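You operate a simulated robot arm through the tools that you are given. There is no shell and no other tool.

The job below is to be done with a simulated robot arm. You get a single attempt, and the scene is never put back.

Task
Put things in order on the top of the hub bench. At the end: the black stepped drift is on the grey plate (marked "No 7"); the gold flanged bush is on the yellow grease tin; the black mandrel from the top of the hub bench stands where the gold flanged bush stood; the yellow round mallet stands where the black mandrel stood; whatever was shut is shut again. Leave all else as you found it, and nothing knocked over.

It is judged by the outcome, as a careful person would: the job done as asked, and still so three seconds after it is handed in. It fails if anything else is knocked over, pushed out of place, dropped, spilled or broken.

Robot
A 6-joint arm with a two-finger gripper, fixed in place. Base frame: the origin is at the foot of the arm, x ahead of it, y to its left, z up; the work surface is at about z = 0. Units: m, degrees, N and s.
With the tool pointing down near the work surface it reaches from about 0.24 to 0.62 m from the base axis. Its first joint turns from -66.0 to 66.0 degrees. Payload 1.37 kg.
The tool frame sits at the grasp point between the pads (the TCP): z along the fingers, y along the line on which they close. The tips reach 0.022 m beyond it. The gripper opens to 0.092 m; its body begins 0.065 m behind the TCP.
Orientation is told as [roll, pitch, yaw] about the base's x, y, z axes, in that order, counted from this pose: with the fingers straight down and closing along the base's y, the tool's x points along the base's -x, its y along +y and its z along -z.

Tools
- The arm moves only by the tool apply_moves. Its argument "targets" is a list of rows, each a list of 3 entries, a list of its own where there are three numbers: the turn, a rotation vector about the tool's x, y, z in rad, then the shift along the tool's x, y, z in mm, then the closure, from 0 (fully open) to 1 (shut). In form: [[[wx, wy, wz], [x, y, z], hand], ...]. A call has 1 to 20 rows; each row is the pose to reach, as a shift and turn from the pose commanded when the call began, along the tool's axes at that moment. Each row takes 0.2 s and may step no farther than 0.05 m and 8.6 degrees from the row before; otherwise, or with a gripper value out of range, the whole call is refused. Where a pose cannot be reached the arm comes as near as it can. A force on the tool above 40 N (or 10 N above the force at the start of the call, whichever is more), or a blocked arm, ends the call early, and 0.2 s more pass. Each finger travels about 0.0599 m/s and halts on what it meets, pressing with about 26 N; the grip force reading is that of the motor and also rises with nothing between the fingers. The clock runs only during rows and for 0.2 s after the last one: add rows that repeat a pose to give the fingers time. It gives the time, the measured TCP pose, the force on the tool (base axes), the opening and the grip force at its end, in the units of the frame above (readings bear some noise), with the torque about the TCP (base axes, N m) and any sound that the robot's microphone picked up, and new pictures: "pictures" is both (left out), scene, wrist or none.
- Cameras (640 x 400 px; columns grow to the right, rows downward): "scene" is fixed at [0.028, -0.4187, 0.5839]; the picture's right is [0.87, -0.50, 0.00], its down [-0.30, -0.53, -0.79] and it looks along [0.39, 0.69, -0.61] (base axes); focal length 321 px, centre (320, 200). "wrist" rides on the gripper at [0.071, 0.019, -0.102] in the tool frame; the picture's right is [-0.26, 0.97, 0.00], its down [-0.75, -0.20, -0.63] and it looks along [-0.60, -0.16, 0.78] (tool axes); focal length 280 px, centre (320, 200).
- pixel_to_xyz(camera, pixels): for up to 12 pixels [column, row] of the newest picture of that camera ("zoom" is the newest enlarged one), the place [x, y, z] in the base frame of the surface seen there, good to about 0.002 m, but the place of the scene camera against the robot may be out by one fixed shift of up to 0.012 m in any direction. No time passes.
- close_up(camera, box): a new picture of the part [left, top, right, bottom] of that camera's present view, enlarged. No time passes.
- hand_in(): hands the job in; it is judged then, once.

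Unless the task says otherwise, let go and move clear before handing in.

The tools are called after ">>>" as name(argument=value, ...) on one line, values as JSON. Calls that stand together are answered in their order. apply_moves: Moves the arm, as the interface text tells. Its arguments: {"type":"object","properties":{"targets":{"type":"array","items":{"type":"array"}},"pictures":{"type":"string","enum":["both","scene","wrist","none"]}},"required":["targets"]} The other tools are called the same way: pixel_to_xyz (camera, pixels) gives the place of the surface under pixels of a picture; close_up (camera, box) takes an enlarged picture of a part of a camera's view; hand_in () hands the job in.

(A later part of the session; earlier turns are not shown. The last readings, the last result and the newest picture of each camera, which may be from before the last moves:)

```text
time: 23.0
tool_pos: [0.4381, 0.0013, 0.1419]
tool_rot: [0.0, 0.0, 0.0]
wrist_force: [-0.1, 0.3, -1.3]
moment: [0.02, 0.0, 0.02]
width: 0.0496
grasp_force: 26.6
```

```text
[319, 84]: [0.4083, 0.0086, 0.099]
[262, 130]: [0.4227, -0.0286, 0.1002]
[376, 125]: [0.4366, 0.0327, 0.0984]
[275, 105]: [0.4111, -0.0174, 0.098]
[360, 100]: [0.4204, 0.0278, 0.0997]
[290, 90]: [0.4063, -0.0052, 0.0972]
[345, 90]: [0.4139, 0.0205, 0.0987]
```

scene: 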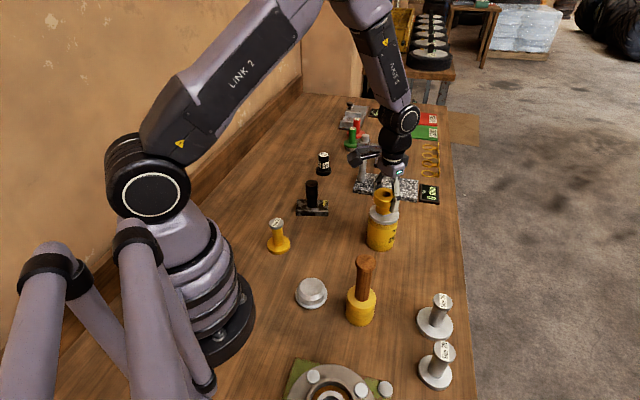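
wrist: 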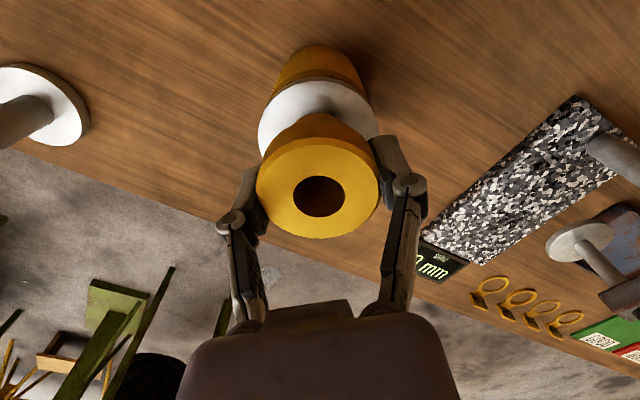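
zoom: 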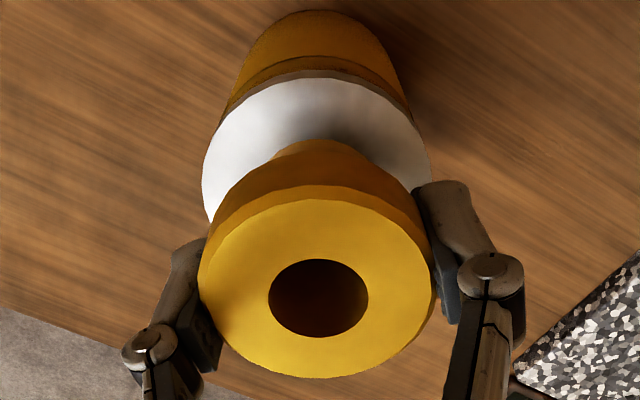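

The bush hangs centred over the lid with a few millimetres' gap. I'll lower it the last 5–6 mm and watch the force.

>>> apply_moves(targets=[[[0, 0, 0], [0, 0, 2.5], 0.65], [[0, 0, 0], [0, 0, 4], 0.65], [[0, 0, 0], [0, 0, 5], 0.65], [[0, 0, 0], [0, 0, 5.5], 0.65], [[0, 0, 0], [0, 0, 5.5], 0.65]], pictures="scene")

```text
time: 24.2
tool_pos: [0.4376, 0.0001, 0.1351]
tool_rot: [0.0, 0.0, 0.0]
wrist_force: [-0.5, 0.3, -1.2]
moment: [0.01, 0.02, -0.01]
width: 0.0494
grasp_force: 26.0
```

scene: 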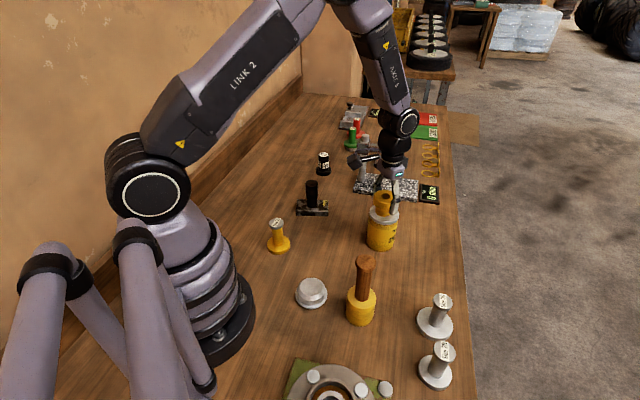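

No contact yet (force still −1.2 N, just the weight). I'll lower in half-millimetre steps until it touches.

>>> apply_moves(targets=[[[0, 0, 0], [0, 0, 0.6], 0.65], [[0, 0, 0], [0, 0, 1.2], 0.65], [[0, 0, 0], [0, 0, 1.2], 0.65]], pictures="none")

```text
time: 25.0
tool_pos: [0.4376, 0.0021, 0.1362]
tool_rot: [0.0, -0.1, 0.0]
wrist_force: [-4.2, -0.4, 13.7]
moment: [-0.01, 0.16, -0.07]
width: 0.049
grasp_force: 26.4
```

Contact with the lid (13.7 N). I'll ease off half a millimetre, open slowly and check.

>>> apply_moves(targets=[[[0, 0, 0], [0, 0, -0.5], 0.65], [[0, 0, 0], [0, 0, -0.5], 0.6], [[0, 0, 0], [0, 0, -0.5], 0.42], [[0, 0, 0], [0, 0, -0.5], 0.3], [[0, 0, 0], [0, 0, -0.5], 0.15], [[0, 0, 0], [0, 0, -0.5], 0.15]], pictures="both")

```text
time: 26.4
tool_pos: [0.4366, 0.0034, 0.1347]
tool_rot: [0.1, -0.1, 0.0]
wrist_force: [0.5, 0.7, -0.7]
moment: [0.0, 0.01, -0.05]
width: 0.0782
grasp_force: 0.0
```

scene: 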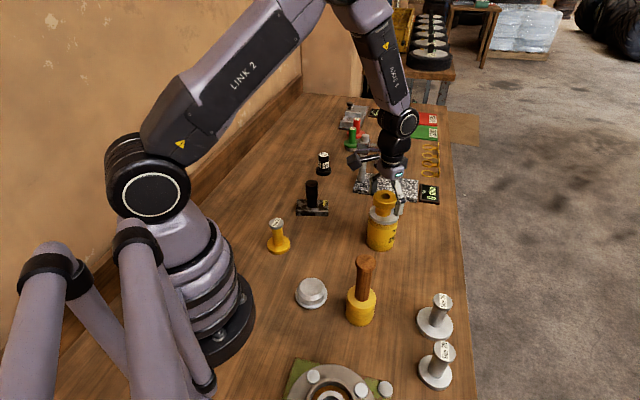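
wrist: 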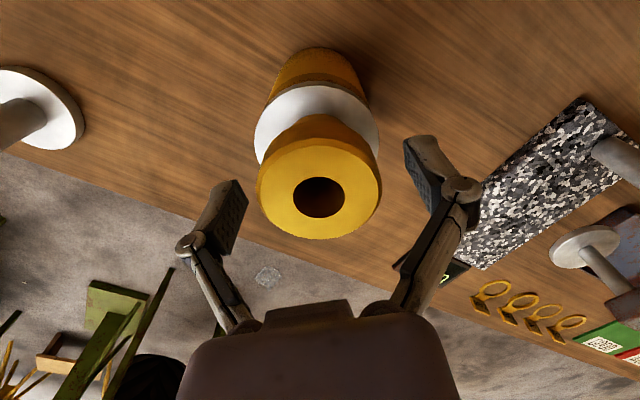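

The bush stands on the lid, fingers clear. I'll rise above it and travel over to the mandrel, keeping above the height gauge stand.

>>> apply_moves(targets=[[[0, 0, 0], [0, 0, -15], 0.15], [[0, 0, 0], [0, 0, -40], 0.1], [[0, 0, 0], [0, 0, -70], 0], [[0, 0, 0], [0, 0, -90], 0], [[0, 0, 0], [-3, 25, -90], 0], [[0, 0, 0], [-8, 63, -90], 0], [[0, 0, 0], [-13, 103, -90], 0], [[0, 0, 0], [-18, 143, -90], 0], [[0, 0, 0], [-22, 183, -90], 0], [[0, 0, 0], [-27, 223, -90], 0], [[0, 0, 0], [-32, 263, -90], 0], [[0, 0, 0], [-37, 303, -90], 0], [[0, 0, 0], [-41, 335, -80], 0], [[0, 0, 0], [-43, 350, -60], 0], [[0, 0, 0], [-43, 350, -45], 0], [[0, 0, 0], [-43, 350, -45], 0]], pictures="both")

```text
time: 29.8
tool_pos: [0.4804, 0.352, 0.1793]
tool_rot: [0.0, 0.0, 0.0]
wrist_force: [-0.2, -0.7, 0.3]
moment: [0.01, 0.0, 0.03]
width: 0.0921
grasp_force: 0.0
```

scene: 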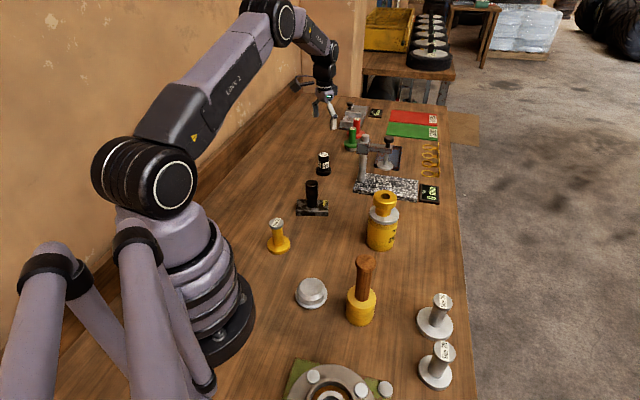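
wrist: 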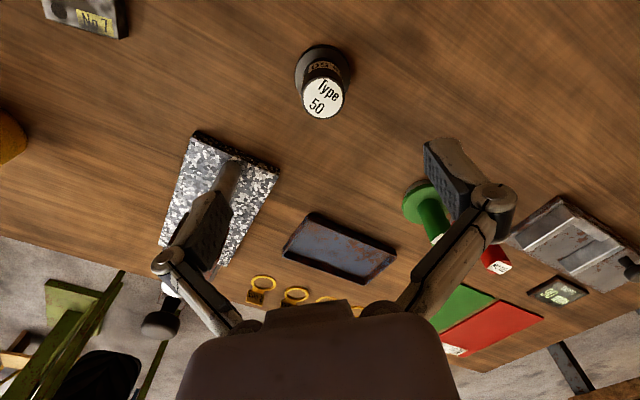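

The arm reaches over the mandrel, whose labelled top is at (324,97). I'll measure it and its surroundings.

>>> close_up(camera="wrist", box=[260, 30, 388, 130])

>>> pixel_to_xyz(camera="wrist", pixels=[[324, 97], [304, 97], [345, 97], [324, 79], [324, 116], [297, 65], [352, 65], [322, 45], [420, 200], [228, 165], [345, 75], [303, 90]])

```text
4.00 times, centred on (324, 80) of wrist
```

zoom: 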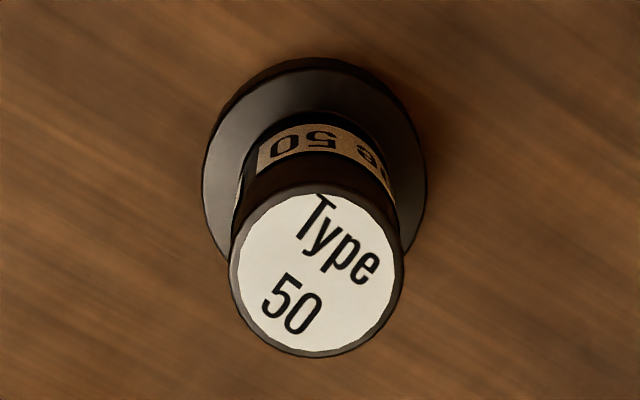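

```text
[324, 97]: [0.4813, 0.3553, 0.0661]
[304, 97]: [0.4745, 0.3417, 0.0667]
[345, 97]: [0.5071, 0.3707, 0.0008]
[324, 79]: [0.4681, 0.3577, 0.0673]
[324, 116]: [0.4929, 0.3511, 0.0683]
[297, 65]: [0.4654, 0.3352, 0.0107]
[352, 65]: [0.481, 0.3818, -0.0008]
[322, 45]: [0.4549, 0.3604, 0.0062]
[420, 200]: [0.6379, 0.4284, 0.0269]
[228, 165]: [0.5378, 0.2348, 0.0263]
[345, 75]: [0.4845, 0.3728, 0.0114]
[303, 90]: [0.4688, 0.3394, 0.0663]
```

The mandrel's centre is about 2.3 mm left of the tool axis, at roughly (0.4813, 0.3544); its base flange is about 11 mm thick. I'll correct, descend to z≈0.045 around the post, and check.

>>> apply_moves(targets=[[[0, 0, 0], [-1, 2.3, 25], 0], [[0, 0, 0], [-1, 2.3, 55], 0], [[0, 0, 0], [-1, 2.3, 85], 0], [[0, 0, 0], [-1, 2.3, 110], 0], [[0, 0, 0], [-1, 2.3, 126], 0], [[0, 0, 0], [-1, 2.3, 134], 0], [[0, 0, 0], [-1, 2.3, 134], 0]], pictures="wrist")

```text
time: 31.4
tool_pos: [0.4789, 0.3544, 0.0463]
tool_rot: [0.0, 0.0, 0.0]
wrist_force: [0.6, 0.9, -0.3]
moment: [0.04, 0.0, -0.01]
width: 0.092
grasp_force: 0.0
```

wrist: 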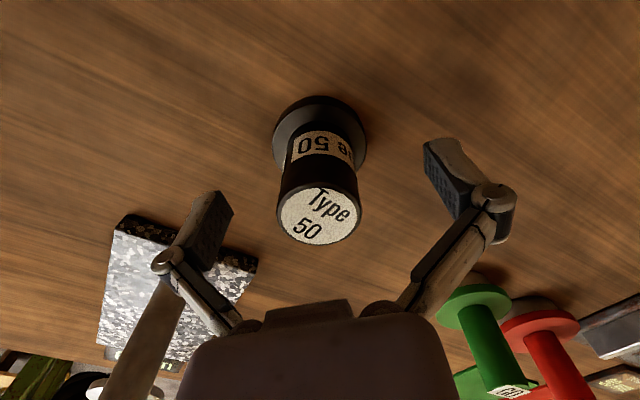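

The mandrel's top, centred near (318.5,214), is between the fingers. I'll take a last reading of its place and close on the post.

>>> pixel_to_xyz(camera="wrist", pixels=[[281, 213], [358, 213], [318, 187], [318, 242], [275, 145], [365, 145], [318, 98]])

>>> apply_moves(targets=[[[0, 0, 0], [1, 0, 0], 0], [[0, 0, 0], [1, 0, 0], 0.3], [[0, 0, 0], [1, 0, 0], 0.6], [[0, 0, 0], [1, 0, 0], 0.8], [[0, 0, 0], [1, 0, 0], 0.8], [[0, 0, 0], [1, 0, 0], 0.8]], pictures="wrist")

```text
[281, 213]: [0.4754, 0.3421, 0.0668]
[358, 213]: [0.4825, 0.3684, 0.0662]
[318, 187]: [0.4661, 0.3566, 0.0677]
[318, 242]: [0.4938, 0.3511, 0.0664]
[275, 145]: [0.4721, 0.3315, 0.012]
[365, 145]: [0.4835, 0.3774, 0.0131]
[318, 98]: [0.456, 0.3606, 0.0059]
```

```text
time: 32.8
tool_pos: [0.4783, 0.3541, 0.0471]
tool_rot: [0.0, 0.0, -0.1]
wrist_force: [-0.4, -2.5, 2.2]
moment: [-0.07, 0.02, -0.06]
width: 0.0333
grasp_force: 25.8
```

wrist: 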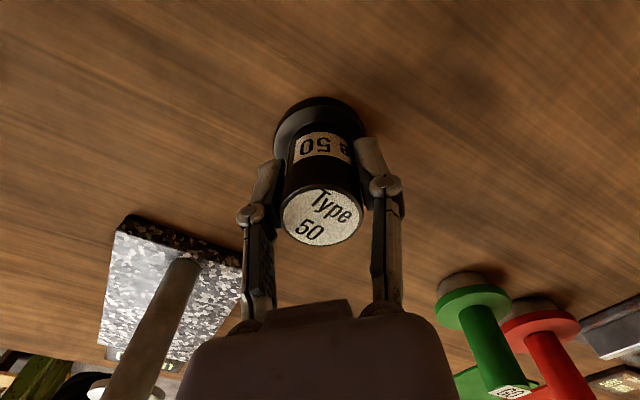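

The mandrel is gripped (opening 33.3 mm); its spot reads about (0.4795, 0.3545). I'll lift it 80 mm and carry it above the bush's old spot at (0.226, 0.297).

>>> apply_moves(targets=[[[0, 0, 0], [0, 0, -15], 0.8], [[0, 0, 0], [0, 0, -45], 0.8], [[0, 0, 0], [0, 0, -80], 0.8], [[0, 0, 0], [20, -5, -80], 0.8], [[0, 0, 0], [56, -13, -80], 0.8], [[0, 0, 0], [94, -21, -80], 0.8], [[0, 0, 0], [132, -30, -80], 0.8], [[0, 0, 0], [170, -38, -80], 0.8], [[0, 0, 0], [208, -47, -80], 0.8], [[0, 0, 0], [238, -54, -80], 0.8], [[0, 0, 0], [253, -57, -80], 0.8], [[0, 0, 0], [253, -57, -80], 0.8]], pictures="both")

```text
time: 35.4
tool_pos: [0.226, 0.2944, 0.1265]
tool_rot: [0.0, 0.1, -0.1]
wrist_force: [-0.4, 0.9, -5.4]
moment: [0.01, -0.01, -0.01]
width: 0.0331
grasp_force: 26.3
```

scene: 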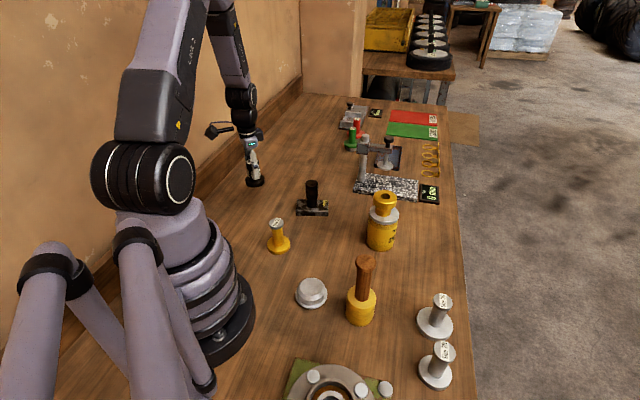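
wrist: 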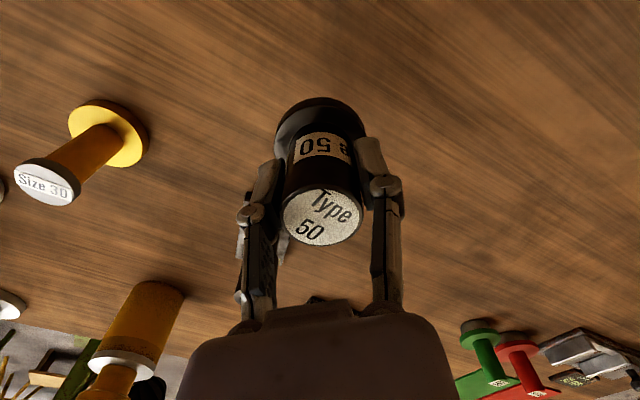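

The mandrel hangs over the vacated spot (load 5.4 N). I'll lower most of the way, then measure the held mandrel itself to fine-adjust.

>>> apply_moves(targets=[[[0, 0, 0], [0, 1, 20], 0.8], [[0, 0, 0], [0, 1, 45], 0.8], [[0, 0, 0], [0, 1, 60], 0.8], [[0, 0, 0], [0, 1, 70], 0.8], [[0, 0, 0], [0, 1, 70], 0.8]], pictures="both")

```text
time: 36.6
tool_pos: [0.2263, 0.2968, 0.0566]
tool_rot: [-0.1, 0.0, 0.0]
wrist_force: [0.1, 0.2, -5.7]
moment: [-0.01, 0.0, -0.02]
width: 0.0334
grasp_force: 26.1
```

scene: 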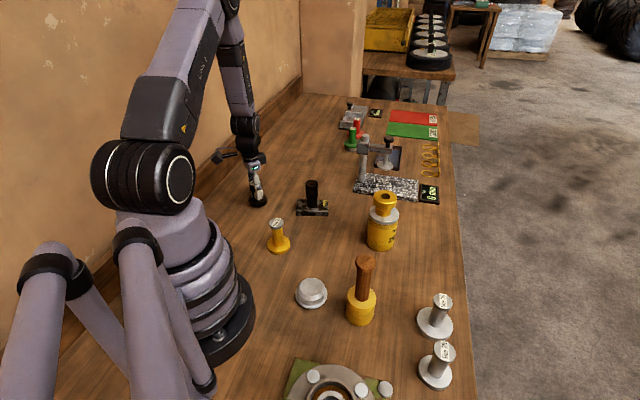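
wrist: 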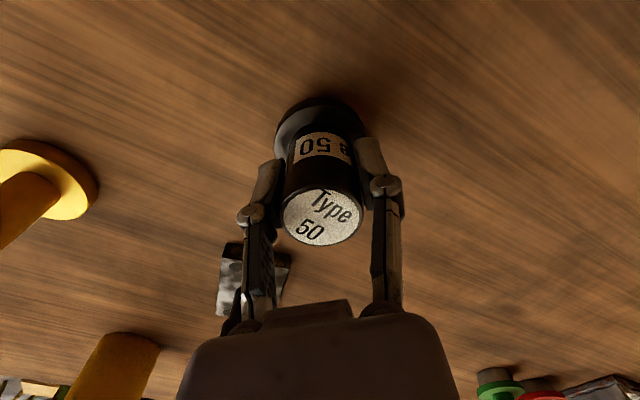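

>>> pixel_to_xyz(camera="wrist", pixels=[[285, 216], [359, 216], [322, 191], [322, 243], [322, 217], [280, 130], [365, 130], [322, 99]])

>>> close_up(camera="scene", box=[220, 160, 300, 225])

```text
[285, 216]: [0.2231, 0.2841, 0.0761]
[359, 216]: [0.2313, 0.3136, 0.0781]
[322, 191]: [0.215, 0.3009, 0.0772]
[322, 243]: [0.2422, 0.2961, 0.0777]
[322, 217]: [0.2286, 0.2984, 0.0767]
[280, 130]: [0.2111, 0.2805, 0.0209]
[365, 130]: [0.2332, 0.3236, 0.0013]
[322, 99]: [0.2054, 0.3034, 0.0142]
```

```text
6.15 times, centred on (260, 192) of scene
```

zoom: 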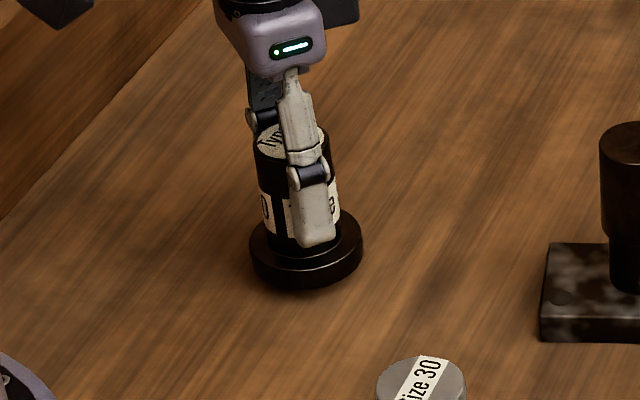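

The held mandrel's centre reads (0.228, 0.2985), about 2 mm in x and 1 mm in y from the bush's old centre. I'll correct that and lower to just above the bench.

>>> apply_moves(targets=[[[0, 0, 0], [2, -1, 0], 0.8], [[0, 0, 0], [2, -1, 5], 0.8], [[0, 0, 0], [2, -1, 8], 0.8], [[0, 0, 0], [2, -1, 9.2], 0.8], [[0, 0, 0], [2, -1, 9.2], 0.8]], pictures="wrist")

```text
time: 37.8
tool_pos: [0.2257, 0.2973, 0.0475]
tool_rot: [0.0, 0.0, 0.0]
wrist_force: [0.2, 0.2, -5.1]
moment: [0.04, -0.01, 0.0]
width: 0.0331
grasp_force: 26.7
```

wrist: 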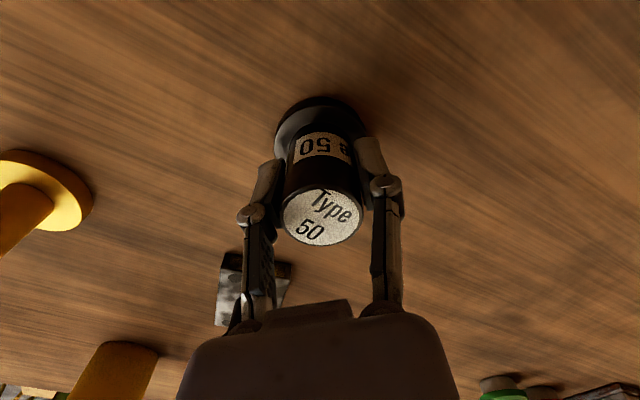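

Position now reads (0.2257, 0.2973), matching the bush's spot; still hanging at −5.1 N. I'll lower by small steps until it rests.

>>> apply_moves(targets=[[[0, 0, 0], [0, 0, 0.5], 0.8], [[0, 0, 0], [0, 0, 1.0], 0.8], [[0, 0, 0], [0, 0, 1.0], 0.8]], pictures="none")

```text
time: 38.6
tool_pos: [0.2253, 0.2967, 0.0467]
tool_rot: [0.0, -0.1, 0.1]
wrist_force: [1.4, -1.1, 1.3]
moment: [-0.08, -0.02, 0.0]
width: 0.0331
grasp_force: 26.0
```

The load has passed to the bench (+1.3 N), so the mandrel is resting. I'll open the fingers slowly.

>>> apply_moves(targets=[[[0, 0, 0], [0, 0, 0], 0.7], [[0, 0, 0], [0, 0, 0], 0.6], [[0, 0, 0], [0, 0, 0], 0.4], [[0, 0, 0], [0, 0, 0], 0.2], [[0, 0, 0], [0, 0, 0], 0.2]], pictures="wrist")

```text
time: 39.8
tool_pos: [0.2244, 0.2962, 0.0469]
tool_rot: [-0.1, 0.1, 0.1]
wrist_force: [0.7, 0.4, -0.3]
moment: [0.03, 0.05, 0.01]
width: 0.0734
grasp_force: 0.0
```

wrist: 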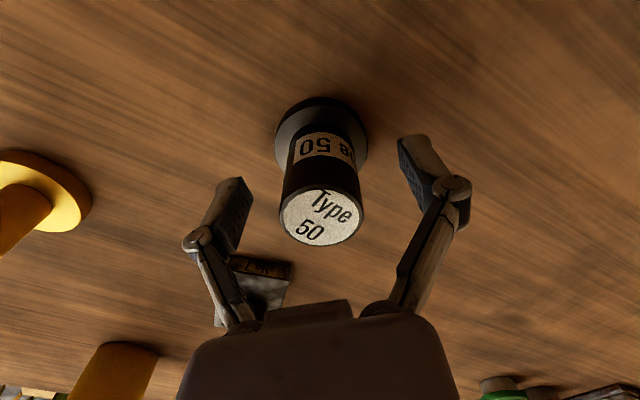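

The mandrel stands free where the bush stood. I'll rise straight up and swing at height in an arc to a point above the mallet.

>>> apply_moves(targets=[[[0, 0, 0], [0, 0, -20], 0.2], [[0, 0, 0], [0, 0, -55], 0.15], [[0, 0, 0], [0, 0, -95], 0.1], [[0, 0, 0], [0, 0, -140], 0], [[0, 0, 0], [0, 0, -185], 0], [[0, 0, 0], [0, 0, -230], 0], [[0, 0, 0], [-20, -25, -250], 0], [[0, 0, 0], [-45, -58, -255], 0], [[0, 0, 0], [-75, -97, -255], 0], [[0, 0, 0], [-90, -137, -255], 0], [[0, 0, 0], [-103, -177, -255], 0], [[0, 0, 0], [-115, -217, -255], 0], [[0, 0, 0], [-113, -257, -255], 0], [[0, 0, 0], [-110, -297, -255], 0], [[0, 0, 0], [-105, -337, -255], 0], [[0, 0, 0], [-85, -370, -255], 0], [[0, 0, 0], [-65, -400, -255], 0], [[0, 0, 0], [-45, -427, -255], 0], [[0, 0, 0], [-45, -427, -255], 0]], pictures="both")

```text
time: 43.8
tool_pos: [0.2674, -0.1318, 0.3021]
tool_rot: [-0.1, 0.0, 0.0]
wrist_force: [0.3, -0.1, -0.8]
moment: [0.02, -0.04, 0.0]
width: 0.0923
grasp_force: 0.0
```

scene: 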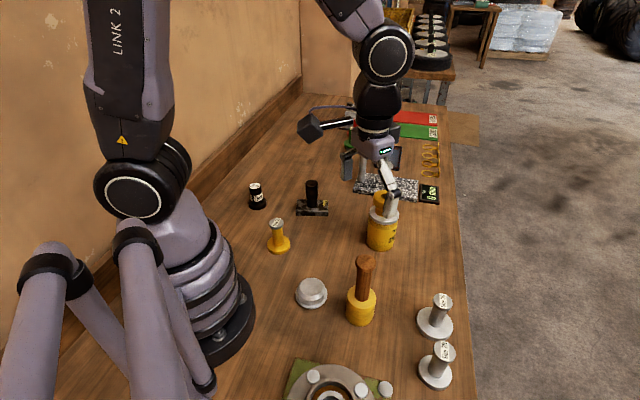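
wrist: 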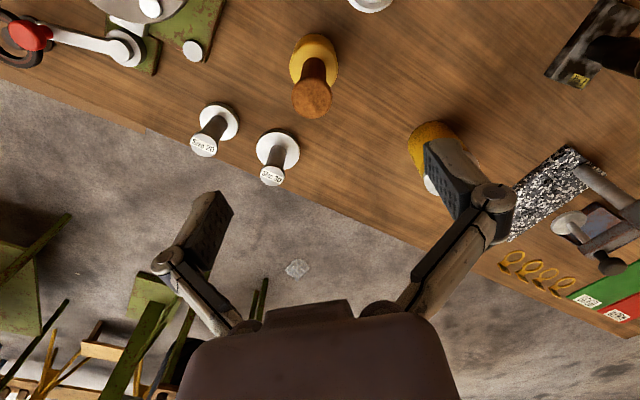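

The mandrel stands well at (257,195) in the scene. The mallet's handle top is at (312,98) in the wrist view; I'll measure the mallet.

>>> close_up(camera="wrist", box=[250, 20, 378, 130])

>>> pixel_to_xyz(camera="wrist", pixels=[[312, 98], [294, 98], [330, 98], [312, 81], [312, 115], [313, 60], [300, 70], [326, 70], [292, 60], [336, 60], [313, 38]])

>>> close_up(camera="scene", box=[330, 240, 400, 335])

>>> close_up(camera="scene", box=[235, 170, 410, 260])

```text
3.64 times, centred on (314, 75) of wrist
```

zoom: 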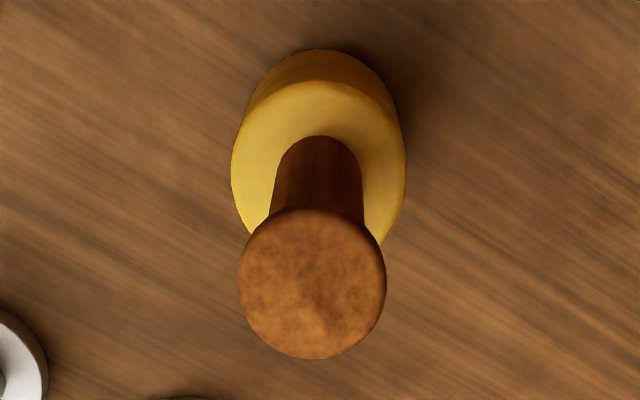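

```text
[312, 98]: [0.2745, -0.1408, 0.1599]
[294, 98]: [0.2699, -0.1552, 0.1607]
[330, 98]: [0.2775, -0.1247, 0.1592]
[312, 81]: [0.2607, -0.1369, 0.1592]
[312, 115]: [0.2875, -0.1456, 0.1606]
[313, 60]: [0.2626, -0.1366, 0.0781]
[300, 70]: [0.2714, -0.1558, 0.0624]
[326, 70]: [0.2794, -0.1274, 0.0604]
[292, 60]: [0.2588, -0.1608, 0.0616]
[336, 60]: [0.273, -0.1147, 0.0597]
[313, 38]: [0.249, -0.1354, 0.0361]
```

```text
4.21 times, centred on (365, 288) of scene
```

zoom: 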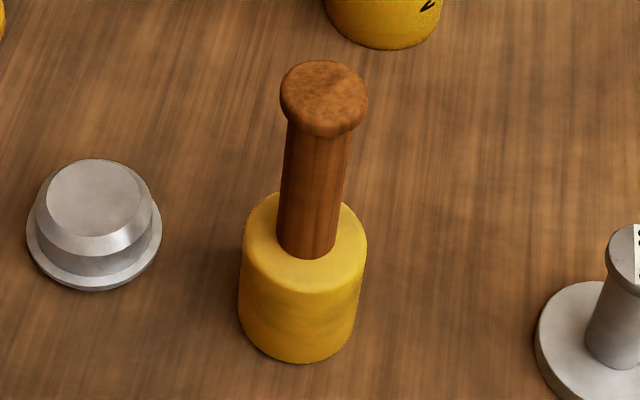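

```text
3.66 times, centred on (322, 215) of scene
```

zoom: 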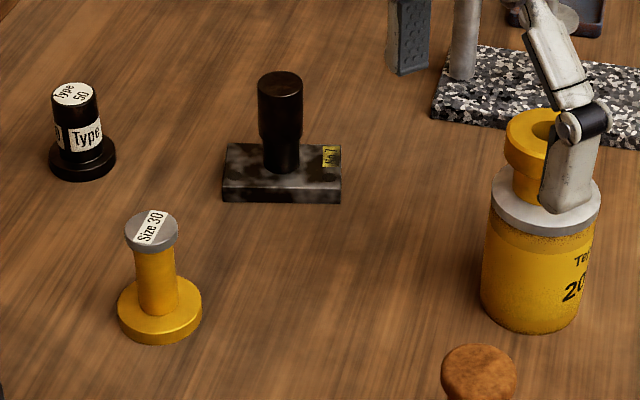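

The mallet stands upright with its axis at about (0.2725, −0.1405): head up to z≈0.061, handle cap at z≈0.160. I'll line up over it and come down to just above the cap to check.

>>> apply_moves(targets=[[[0, 0, 0], [-5.5, -9, 0], 0], [[0, 0, 0], [-5.5, -9, 30], 0], [[0, 0, 0], [-5.5, -9, 60], 0], [[0, 0, 0], [-5.5, -9, 90], 0], [[0, 0, 0], [-5.5, -9, 100], 0], [[0, 0, 0], [-5.5, -9, 100], 0]], pictures="wrist")

```text
time: 45.2
tool_pos: [0.2747, -0.139, 0.2005]
tool_rot: [-0.1, 0.0, 0.0]
wrist_force: [-0.2, 0.3, -0.2]
moment: [0.02, -0.02, 0.0]
width: 0.0921
grasp_force: 0.1
```

wrist: 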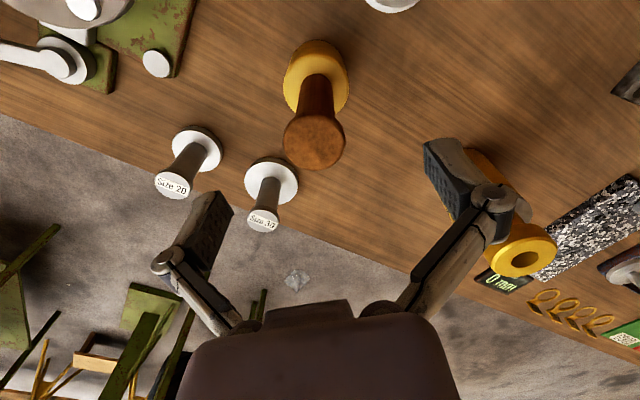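

The cap is at (315,142), about 2.5 mm to the right (−y) of the tool axis. I'll check the mallet and the nearest neighbours' places before going down.

>>> pixel_to_xyz(camera="wrist", pixels=[[315, 142], [286, 142], [344, 142], [315, 118], [315, 167], [286, 80], [346, 80], [263, 222], [275, 180], [195, 150], [393, 3]])

>>> close_up(camera="wrist", box=[240, 20, 400, 190])

```text
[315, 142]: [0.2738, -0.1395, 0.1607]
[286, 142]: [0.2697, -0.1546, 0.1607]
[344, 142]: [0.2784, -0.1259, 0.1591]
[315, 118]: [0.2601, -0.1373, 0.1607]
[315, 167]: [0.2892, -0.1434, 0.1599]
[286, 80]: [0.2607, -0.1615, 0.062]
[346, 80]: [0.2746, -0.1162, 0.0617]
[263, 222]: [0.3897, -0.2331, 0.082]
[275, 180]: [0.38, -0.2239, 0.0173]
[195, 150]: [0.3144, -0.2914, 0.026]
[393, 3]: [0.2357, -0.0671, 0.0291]
```

```text
2.35 times, centred on (320, 105) of wrist
```

zoom: 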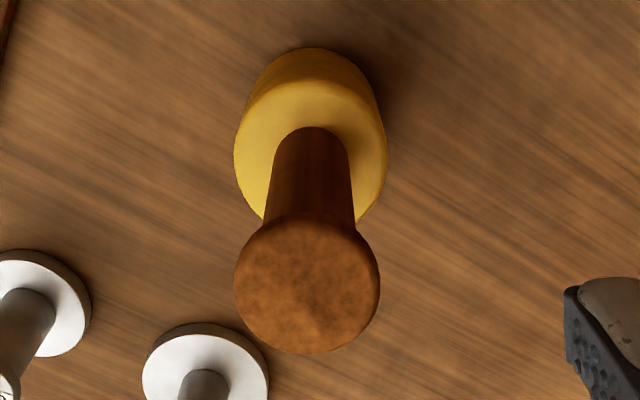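

The mallet axis is at about (0.2735, −0.140); neighbours are clear of the finger paths at that height. I'll correct by 3 mm and lower to z≈0.11 around the handle.

>>> apply_moves(targets=[[[0, 0, 0], [1.2, -2.8, 0], 0], [[0, 0, 0], [1.2, -2.8, 20], 0], [[0, 0, 0], [1.2, -2.8, 45], 0], [[0, 0, 0], [1.2, -2.8, 70], 0], [[0, 0, 0], [1.2, -2.8, 85], 0], [[0, 0, 0], [1.2, -2.8, 90.5], 0], [[0, 0, 0], [1.2, -2.8, 90.5], 0]], pictures="wrist")

```text
time: 46.8
tool_pos: [0.2735, -0.1419, 0.1105]
tool_rot: [-0.1, 0.0, -0.1]
wrist_force: [0.0, 0.1, 0.3]
moment: [-0.01, 0.01, 0.02]
width: 0.092
grasp_force: 0.0
```

wrist: 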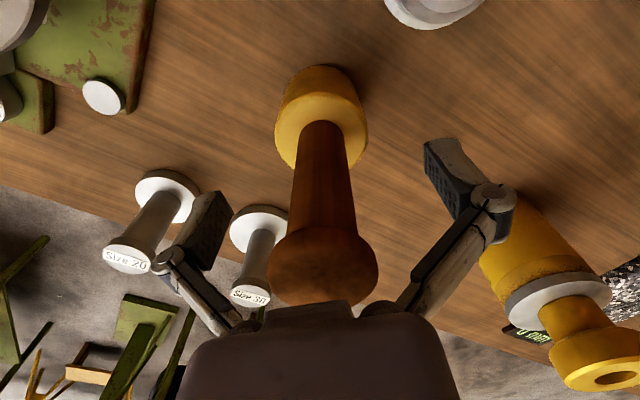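

The handle (column ≈322) is centred between the fingers with no contact force. Closing on the handle.

>>> apply_moves(targets=[[[0, 0, 0], [0, 0, 0], 0.3], [[0, 0, 0], [0, 0, 0], 0.55], [[0, 0, 0], [0, 0, 0], 0.75], [[0, 0, 0], [0, 0, 0], 0.9], [[0, 0, 0], [0, 0, 0], 0.9], [[0, 0, 0], [0, 0, 0], 0.9]], pictures="both")

```text
time: 48.2
tool_pos: [0.2723, -0.1415, 0.1107]
tool_rot: [0.0, 0.1, 0.1]
wrist_force: [0.3, 1.7, 2.3]
moment: [-0.06, -0.03, 0.03]
width: 0.0332
grasp_force: 26.3
```

scene: 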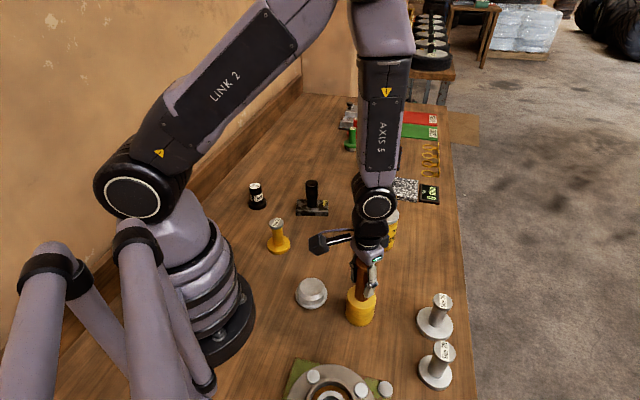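
wrist: 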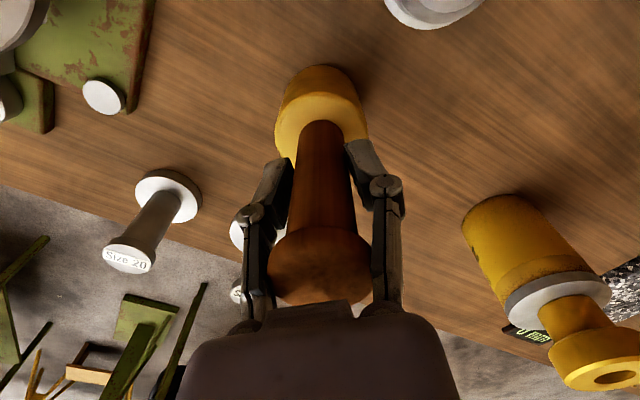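

Grip reads 33 mm, which is wider than I expected for the handle, so the pads may be touching something else. I'll look closely before lifting.

>>> close_up(camera="wrist", box=[220, 100, 420, 320])

>>> close_up(camera="scene", box=[320, 210, 420, 335])

>>> pixel_to_xyz(camera="wrist", pixels=[[323, 140], [323, 180], [323, 220], [323, 240], [300, 200], [348, 200], [323, 270], [323, 300]])

```text
1.82 times, centred on (320, 210) of wrist
```

zoom: 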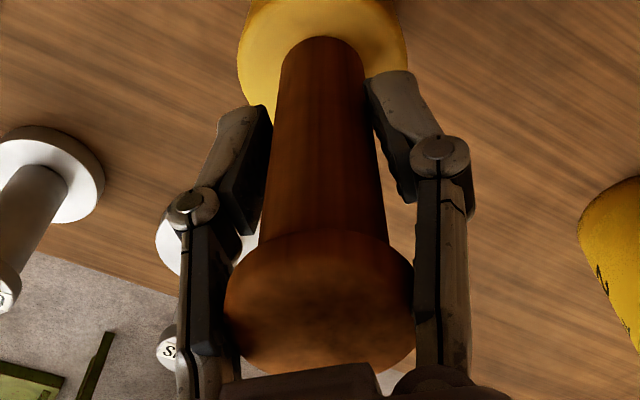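

```text
3.20 times, centred on (370, 272) of scene
```

zoom: 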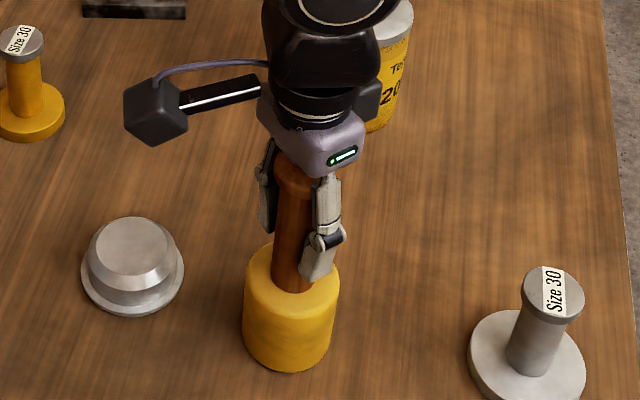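

```text
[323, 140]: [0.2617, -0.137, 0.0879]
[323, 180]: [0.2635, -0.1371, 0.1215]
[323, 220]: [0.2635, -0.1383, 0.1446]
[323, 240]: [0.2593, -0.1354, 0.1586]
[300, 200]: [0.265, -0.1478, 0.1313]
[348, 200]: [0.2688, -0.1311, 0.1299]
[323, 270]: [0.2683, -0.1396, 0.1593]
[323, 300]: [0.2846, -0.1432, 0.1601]
```

The close-up shows it's the finger links clamping the wider handle cap (≈33 mm) rather than the pads on the thinner handle (≈25 mm). I'll open, rise so that the pads themselves sit on the cap with the tips below it, and grip again.

>>> apply_moves(targets=[[[0, 0, 0], [0, 0, 0], 0.6], [[0, 0, 0], [0, 0, 0], 0.4], [[0, 0, 0], [0, 0, 0], 0.3], [[0, 0, 0], [0, 0, -12], 0.3], [[0, 0, 0], [0, 0, -25], 0.3], [[0, 0, 0], [0, 0, -35], 0.3], [[0, 0, 0], [0, 0, -35], 0.3]], pictures="both")

```text
time: 49.8
tool_pos: [0.2732, -0.1411, 0.1452]
tool_rot: [0.0, -0.1, 0.0]
wrist_force: [0.3, -0.8, -0.6]
moment: [0.01, 0.0, 0.0]
width: 0.0644
grasp_force: 0.1
```

scene: 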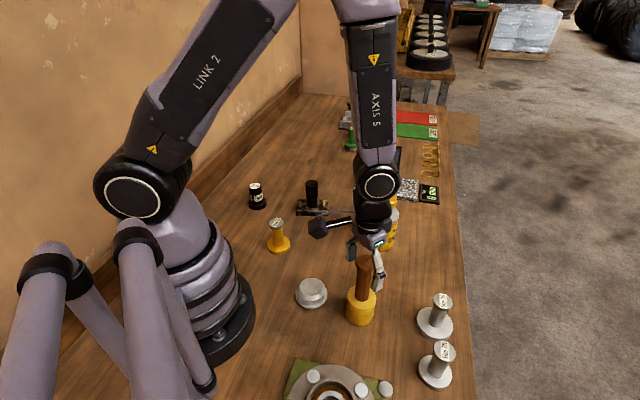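
wrist: 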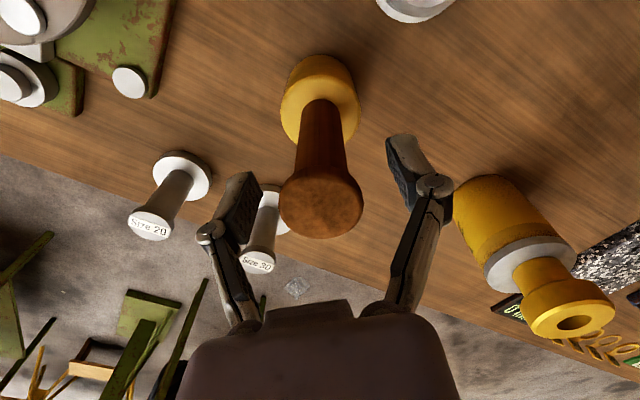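

The cap is now level with the pads (cap centre (321,207), mallet still upright). Closing on the cap.

>>> apply_moves(targets=[[[0, 0, 0], [0, 0, -2], 0.45], [[0, 0, 0], [0, 0, -2], 0.6], [[0, 0, 0], [0, 0, -2], 0.75], [[0, 0, 0], [0, 0, -2], 0.85], [[0, 0, 0], [0, 0, -2], 0.85]], pictures="both")

```text
time: 51.0
tool_pos: [0.2738, -0.1405, 0.1482]
tool_rot: [0.0, 0.0, 0.0]
wrist_force: [-1.0, -0.9, 3.8]
moment: [0.08, 0.05, 0.02]
width: 0.0339
grasp_force: 26.0
```

scene: 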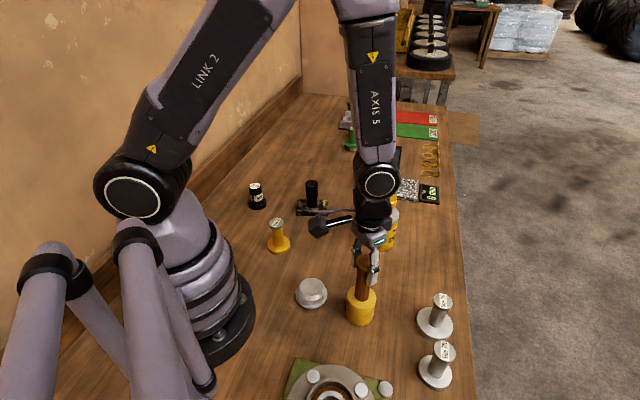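
wrist: 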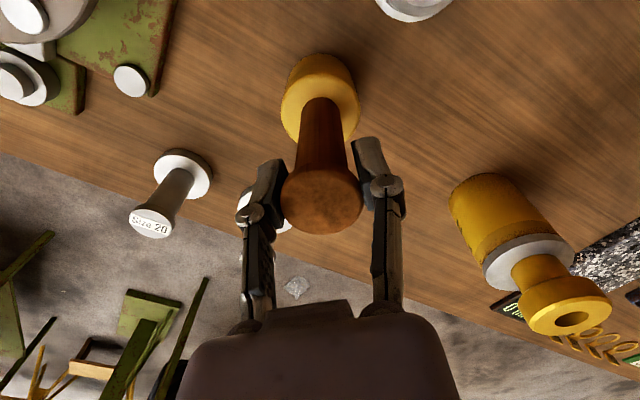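

The pads hold the cap (33.9 mm, 26 N). I'll lift just 15 mm to test the hold.

>>> apply_moves(targets=[[[0, 0, 0], [0, 0, -3], 0.9], [[0, 0, 0], [0, 0, -8], 0.9], [[0, 0, 0], [0, 0, -15], 0.9], [[0, 0, 0], [0, 0, -15], 0.9], [[0, 0, 0], [0, 0, -15], 0.9]], pictures="both")

```text
time: 52.2
tool_pos: [0.2732, -0.1412, 0.1625]
tool_rot: [0.0, 0.0, 0.0]
wrist_force: [0.3, 0.6, -8.0]
moment: [-0.01, 0.01, -0.04]
width: 0.0341
grasp_force: 26.2
```

scene: 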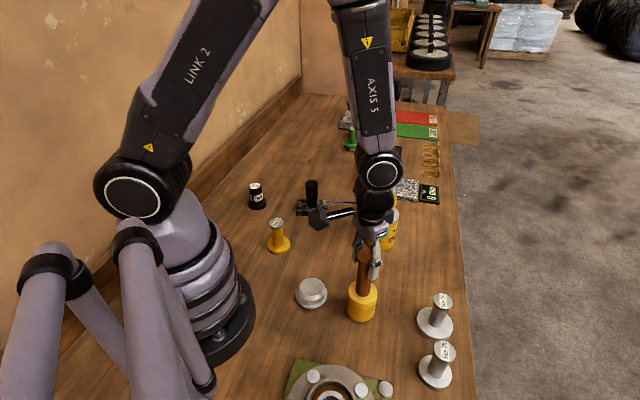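
wrist: 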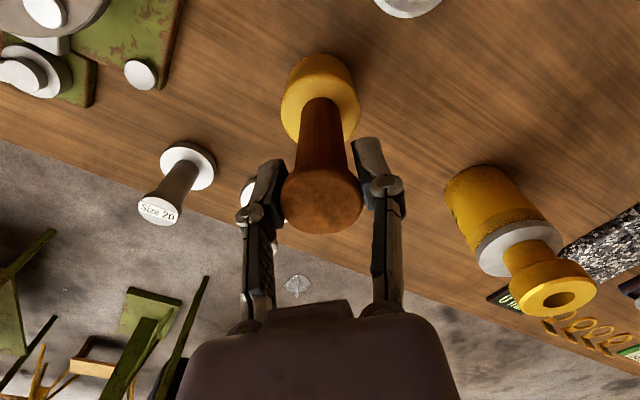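

The mallet lifts cleanly (about 8 N, no slip, hanging straight). I'll raise it so its base clears everything and carry it in an arc, between the gold mandrel and the plate.

>>> apply_moves(targets=[[[0, 0, 0], [0, 0, -15], 0.9], [[0, 0, 0], [0, 0, -45], 0.9], [[0, 0, 0], [0, 0, -78], 0.9], [[0, 0, 0], [0, 0, -102], 0.9], [[0, 0, 0], [-8, 16, -105], 0.9], [[0, 0, 0], [-25, 48, -105], 0.9], [[0, 0, 0], [-42, 82, -105], 0.9], [[0, 0, 0], [-50, 117, -105], 0.9], [[0, 0, 0], [-54, 152, -105], 0.9], [[0, 0, 0], [-55, 187, -105], 0.9], [[0, 0, 0], [-51, 222, -105], 0.9], [[0, 0, 0], [-42, 254, -105], 0.9], [[0, 0, 0], [-32, 284, -105], 0.9], [[0, 0, 0], [-23, 308, -105], 0.9], [[0, 0, 0], [-18, 321, -105], 0.9], [[0, 0, 0], [-18, 321, -105], 0.9]], pictures="both")

```text
time: 55.6
tool_pos: [0.292, 0.1808, 0.2662]
tool_rot: [-0.1, 0.1, 0.0]
wrist_force: [-0.4, 0.4, -7.6]
moment: [0.01, 0.03, -0.01]
width: 0.0338
grasp_force: 26.0
```

scene: 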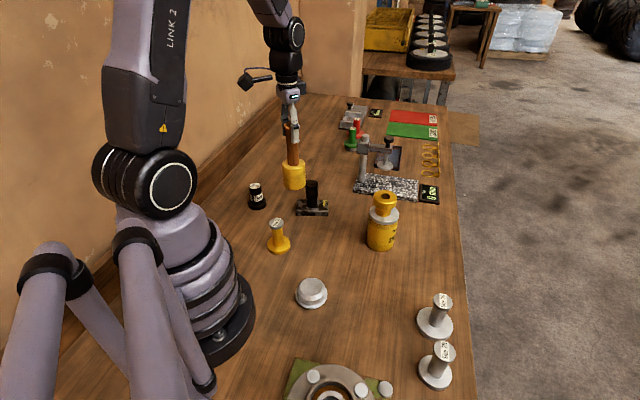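
wrist: 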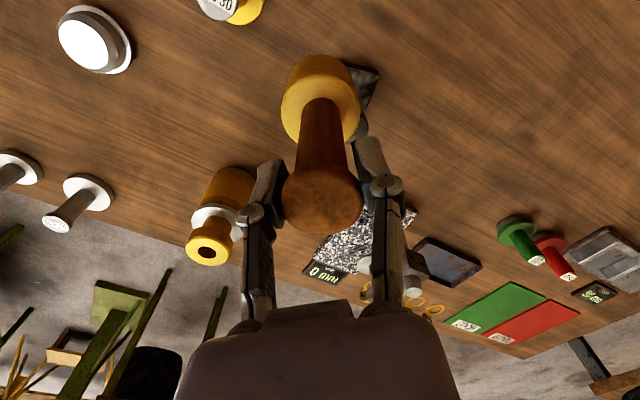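

The mallet is riding steadily at (0.292, 0.181, 0.266), past the plate on the near side. I'll carry it on to the mandrel's old spot, coming down partway.

>>> apply_moves(targets=[[[0, 0, 0], [-6, 15, 0], 0.9], [[0, 0, 0], [-16, 46, 0], 0.9], [[0, 0, 0], [-28, 80, 0], 0.9], [[0, 0, 0], [-45, 110, 4], 0.9], [[0, 0, 0], [-72, 133, 12], 0.9], [[0, 0, 0], [-102, 150, 20], 0.9], [[0, 0, 0], [-132, 162, 30], 0.9], [[0, 0, 0], [-158, 169, 42], 0.9], [[0, 0, 0], [-177, 172.5, 54], 0.9], [[0, 0, 0], [-187.5, 173.7, 62], 0.9], [[0, 0, 0], [-187.5, 173.7, 62], 0.9], [[0, 0, 0], [-187.5, 173.7, 62], 0.9]], pictures="both")

```text
time: 58.2
tool_pos: [0.4789, 0.3555, 0.2043]
tool_rot: [0.1, 0.0, -0.1]
wrist_force: [0.0, 0.3, -6.7]
moment: [0.01, 0.06, -0.03]
width: 0.0342
grasp_force: 26.0
```

scene: 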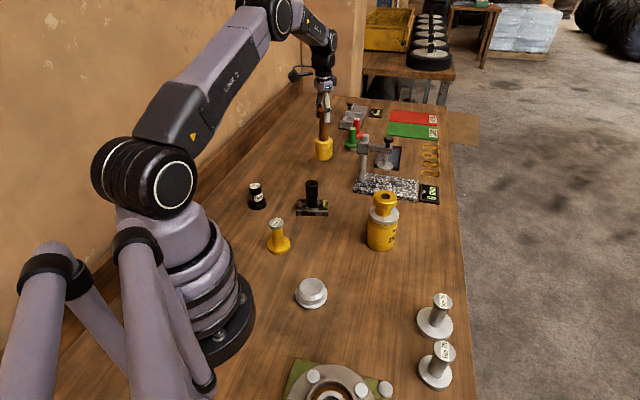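
wrist: 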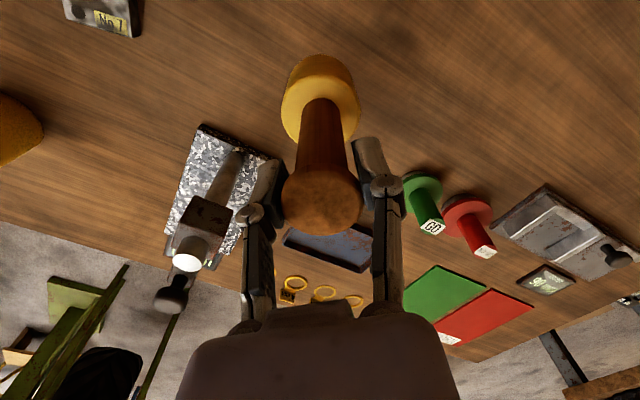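

The mallet is over the mandrel's old spot and hanging straight. I'll lower to about 1 cm above the bench and measure where its head actually is.

>>> apply_moves(targets=[[[0, 0, 0], [0, 0, 15], 0.9], [[0, 0, 0], [0, 0, 32], 0.9], [[0, 0, 0], [0, 0, 44], 0.9], [[0, 0, 0], [0, 0, 48], 0.9], [[0, 0, 0], [0, 0, 48], 0.9]], pictures="both")

```text
time: 59.4
tool_pos: [0.479, 0.3537, 0.1564]
tool_rot: [0.0, 0.0, 0.0]
wrist_force: [-0.8, -2.1, -7.9]
moment: [0.02, 0.03, 0.02]
width: 0.0341
grasp_force: 25.6
```

scene: 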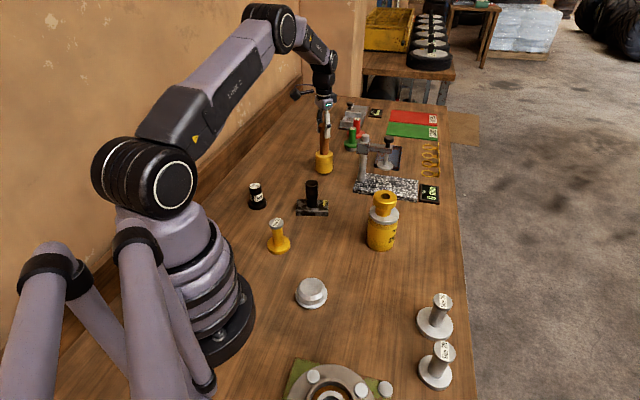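
wrist: 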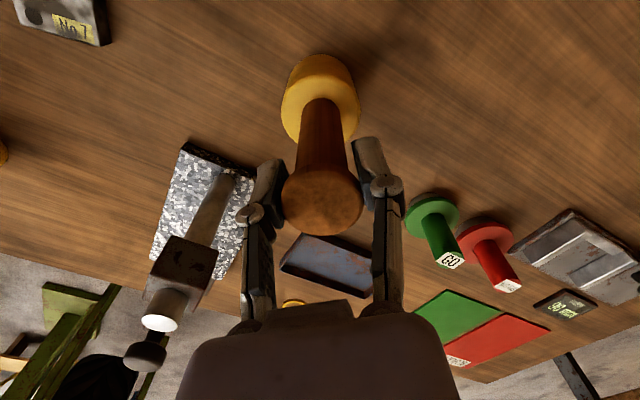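

>>> close_up(camera="wrist", box=[240, 40, 400, 240])

>>> pixel_to_xyz(camera="wrist", pixels=[[322, 203], [284, 203], [361, 203], [322, 175], [322, 230], [284, 110], [358, 110], [320, 85], [300, 80], [340, 80]])

>>> close_up(camera="scene", box=[285, 80, 385, 190])

```text
2.00 times, centred on (320, 140) of wrist
```

zoom: 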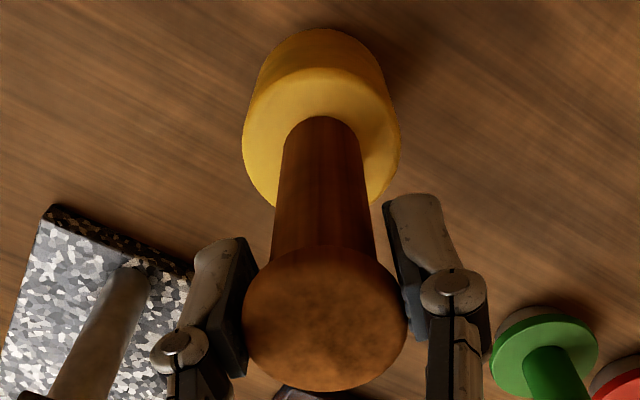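

```text
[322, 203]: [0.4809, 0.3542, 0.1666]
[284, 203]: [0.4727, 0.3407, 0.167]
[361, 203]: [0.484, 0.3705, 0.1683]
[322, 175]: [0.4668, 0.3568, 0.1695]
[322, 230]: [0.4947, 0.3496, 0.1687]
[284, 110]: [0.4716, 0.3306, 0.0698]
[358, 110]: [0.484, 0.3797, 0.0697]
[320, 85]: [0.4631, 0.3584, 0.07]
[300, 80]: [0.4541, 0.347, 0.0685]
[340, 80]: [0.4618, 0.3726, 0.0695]
```

```text
3.64 times, centred on (335, 135) of scene
```

zoom: 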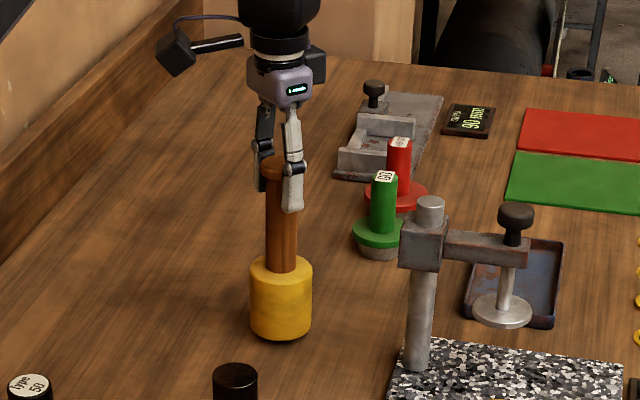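

The mallet's axis reads about (0.479, 0.3545), right on the mandrel's old place, with about 9 mm to go. I'll lower gently until it touches.

>>> apply_moves(targets=[[[0, 0, 0], [0, 0, 4], 0.9], [[0, 0, 0], [0, 0, 6.5], 0.9], [[0, 0, 0], [0, 0, 7.7], 0.9], [[0, 0, 0], [0, 0, 8.2], 0.9], [[0, 0, 0], [0, 0, 8.2], 0.9]], pictures="none")

```text
time: 60.6
tool_pos: [0.4806, 0.3518, 0.149]
tool_rot: [0.0, -0.1, 0.0]
wrist_force: [0.0, 0.6, -7.6]
moment: [-0.01, 0.06, 0.05]
width: 0.0341
grasp_force: 26.3
```

Still hanging (−7.6 N). I'll go down in half-millimetre steps.

>>> apply_moves(targets=[[[0, 0, 0], [0, 0, 0.5], 0.9], [[0, 0, 0], [0, 0, 1.0], 0.9], [[0, 0, 0], [0, 0, 1.0], 0.9]], pictures="none")

```text
time: 61.4
tool_pos: [0.4799, 0.3533, 0.1484]
tool_rot: [0.0, 0.0, -0.1]
wrist_force: [-1.0, 0.3, -7.7]
moment: [-0.01, 0.01, 0.0]
width: 0.0336
grasp_force: 26.2
```

>>> apply_moves(targets=[[[0, 0, 0], [0, 0, 0.5], 0.9], [[0, 0, 0], [0, 0, 1.0], 0.9], [[0, 0, 0], [0, 0, 1.0], 0.9]], pictures="wrist")

```text
time: 62.2
tool_pos: [0.4796, 0.3526, 0.1478]
tool_rot: [0.0, 0.0, 0.1]
wrist_force: [-1.3, -0.3, -3.8]
moment: [0.02, 0.11, 0.03]
width: 0.0342
grasp_force: 26.0
```

wrist: 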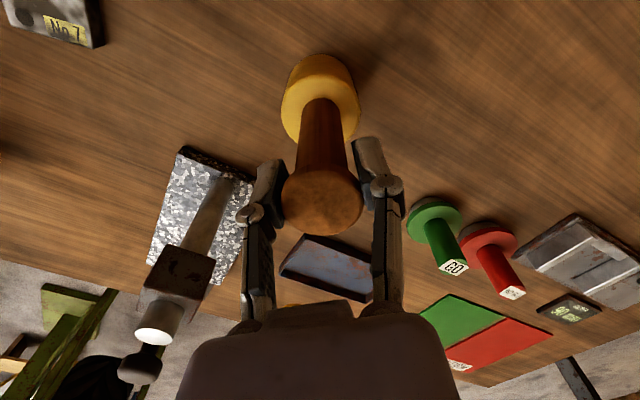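

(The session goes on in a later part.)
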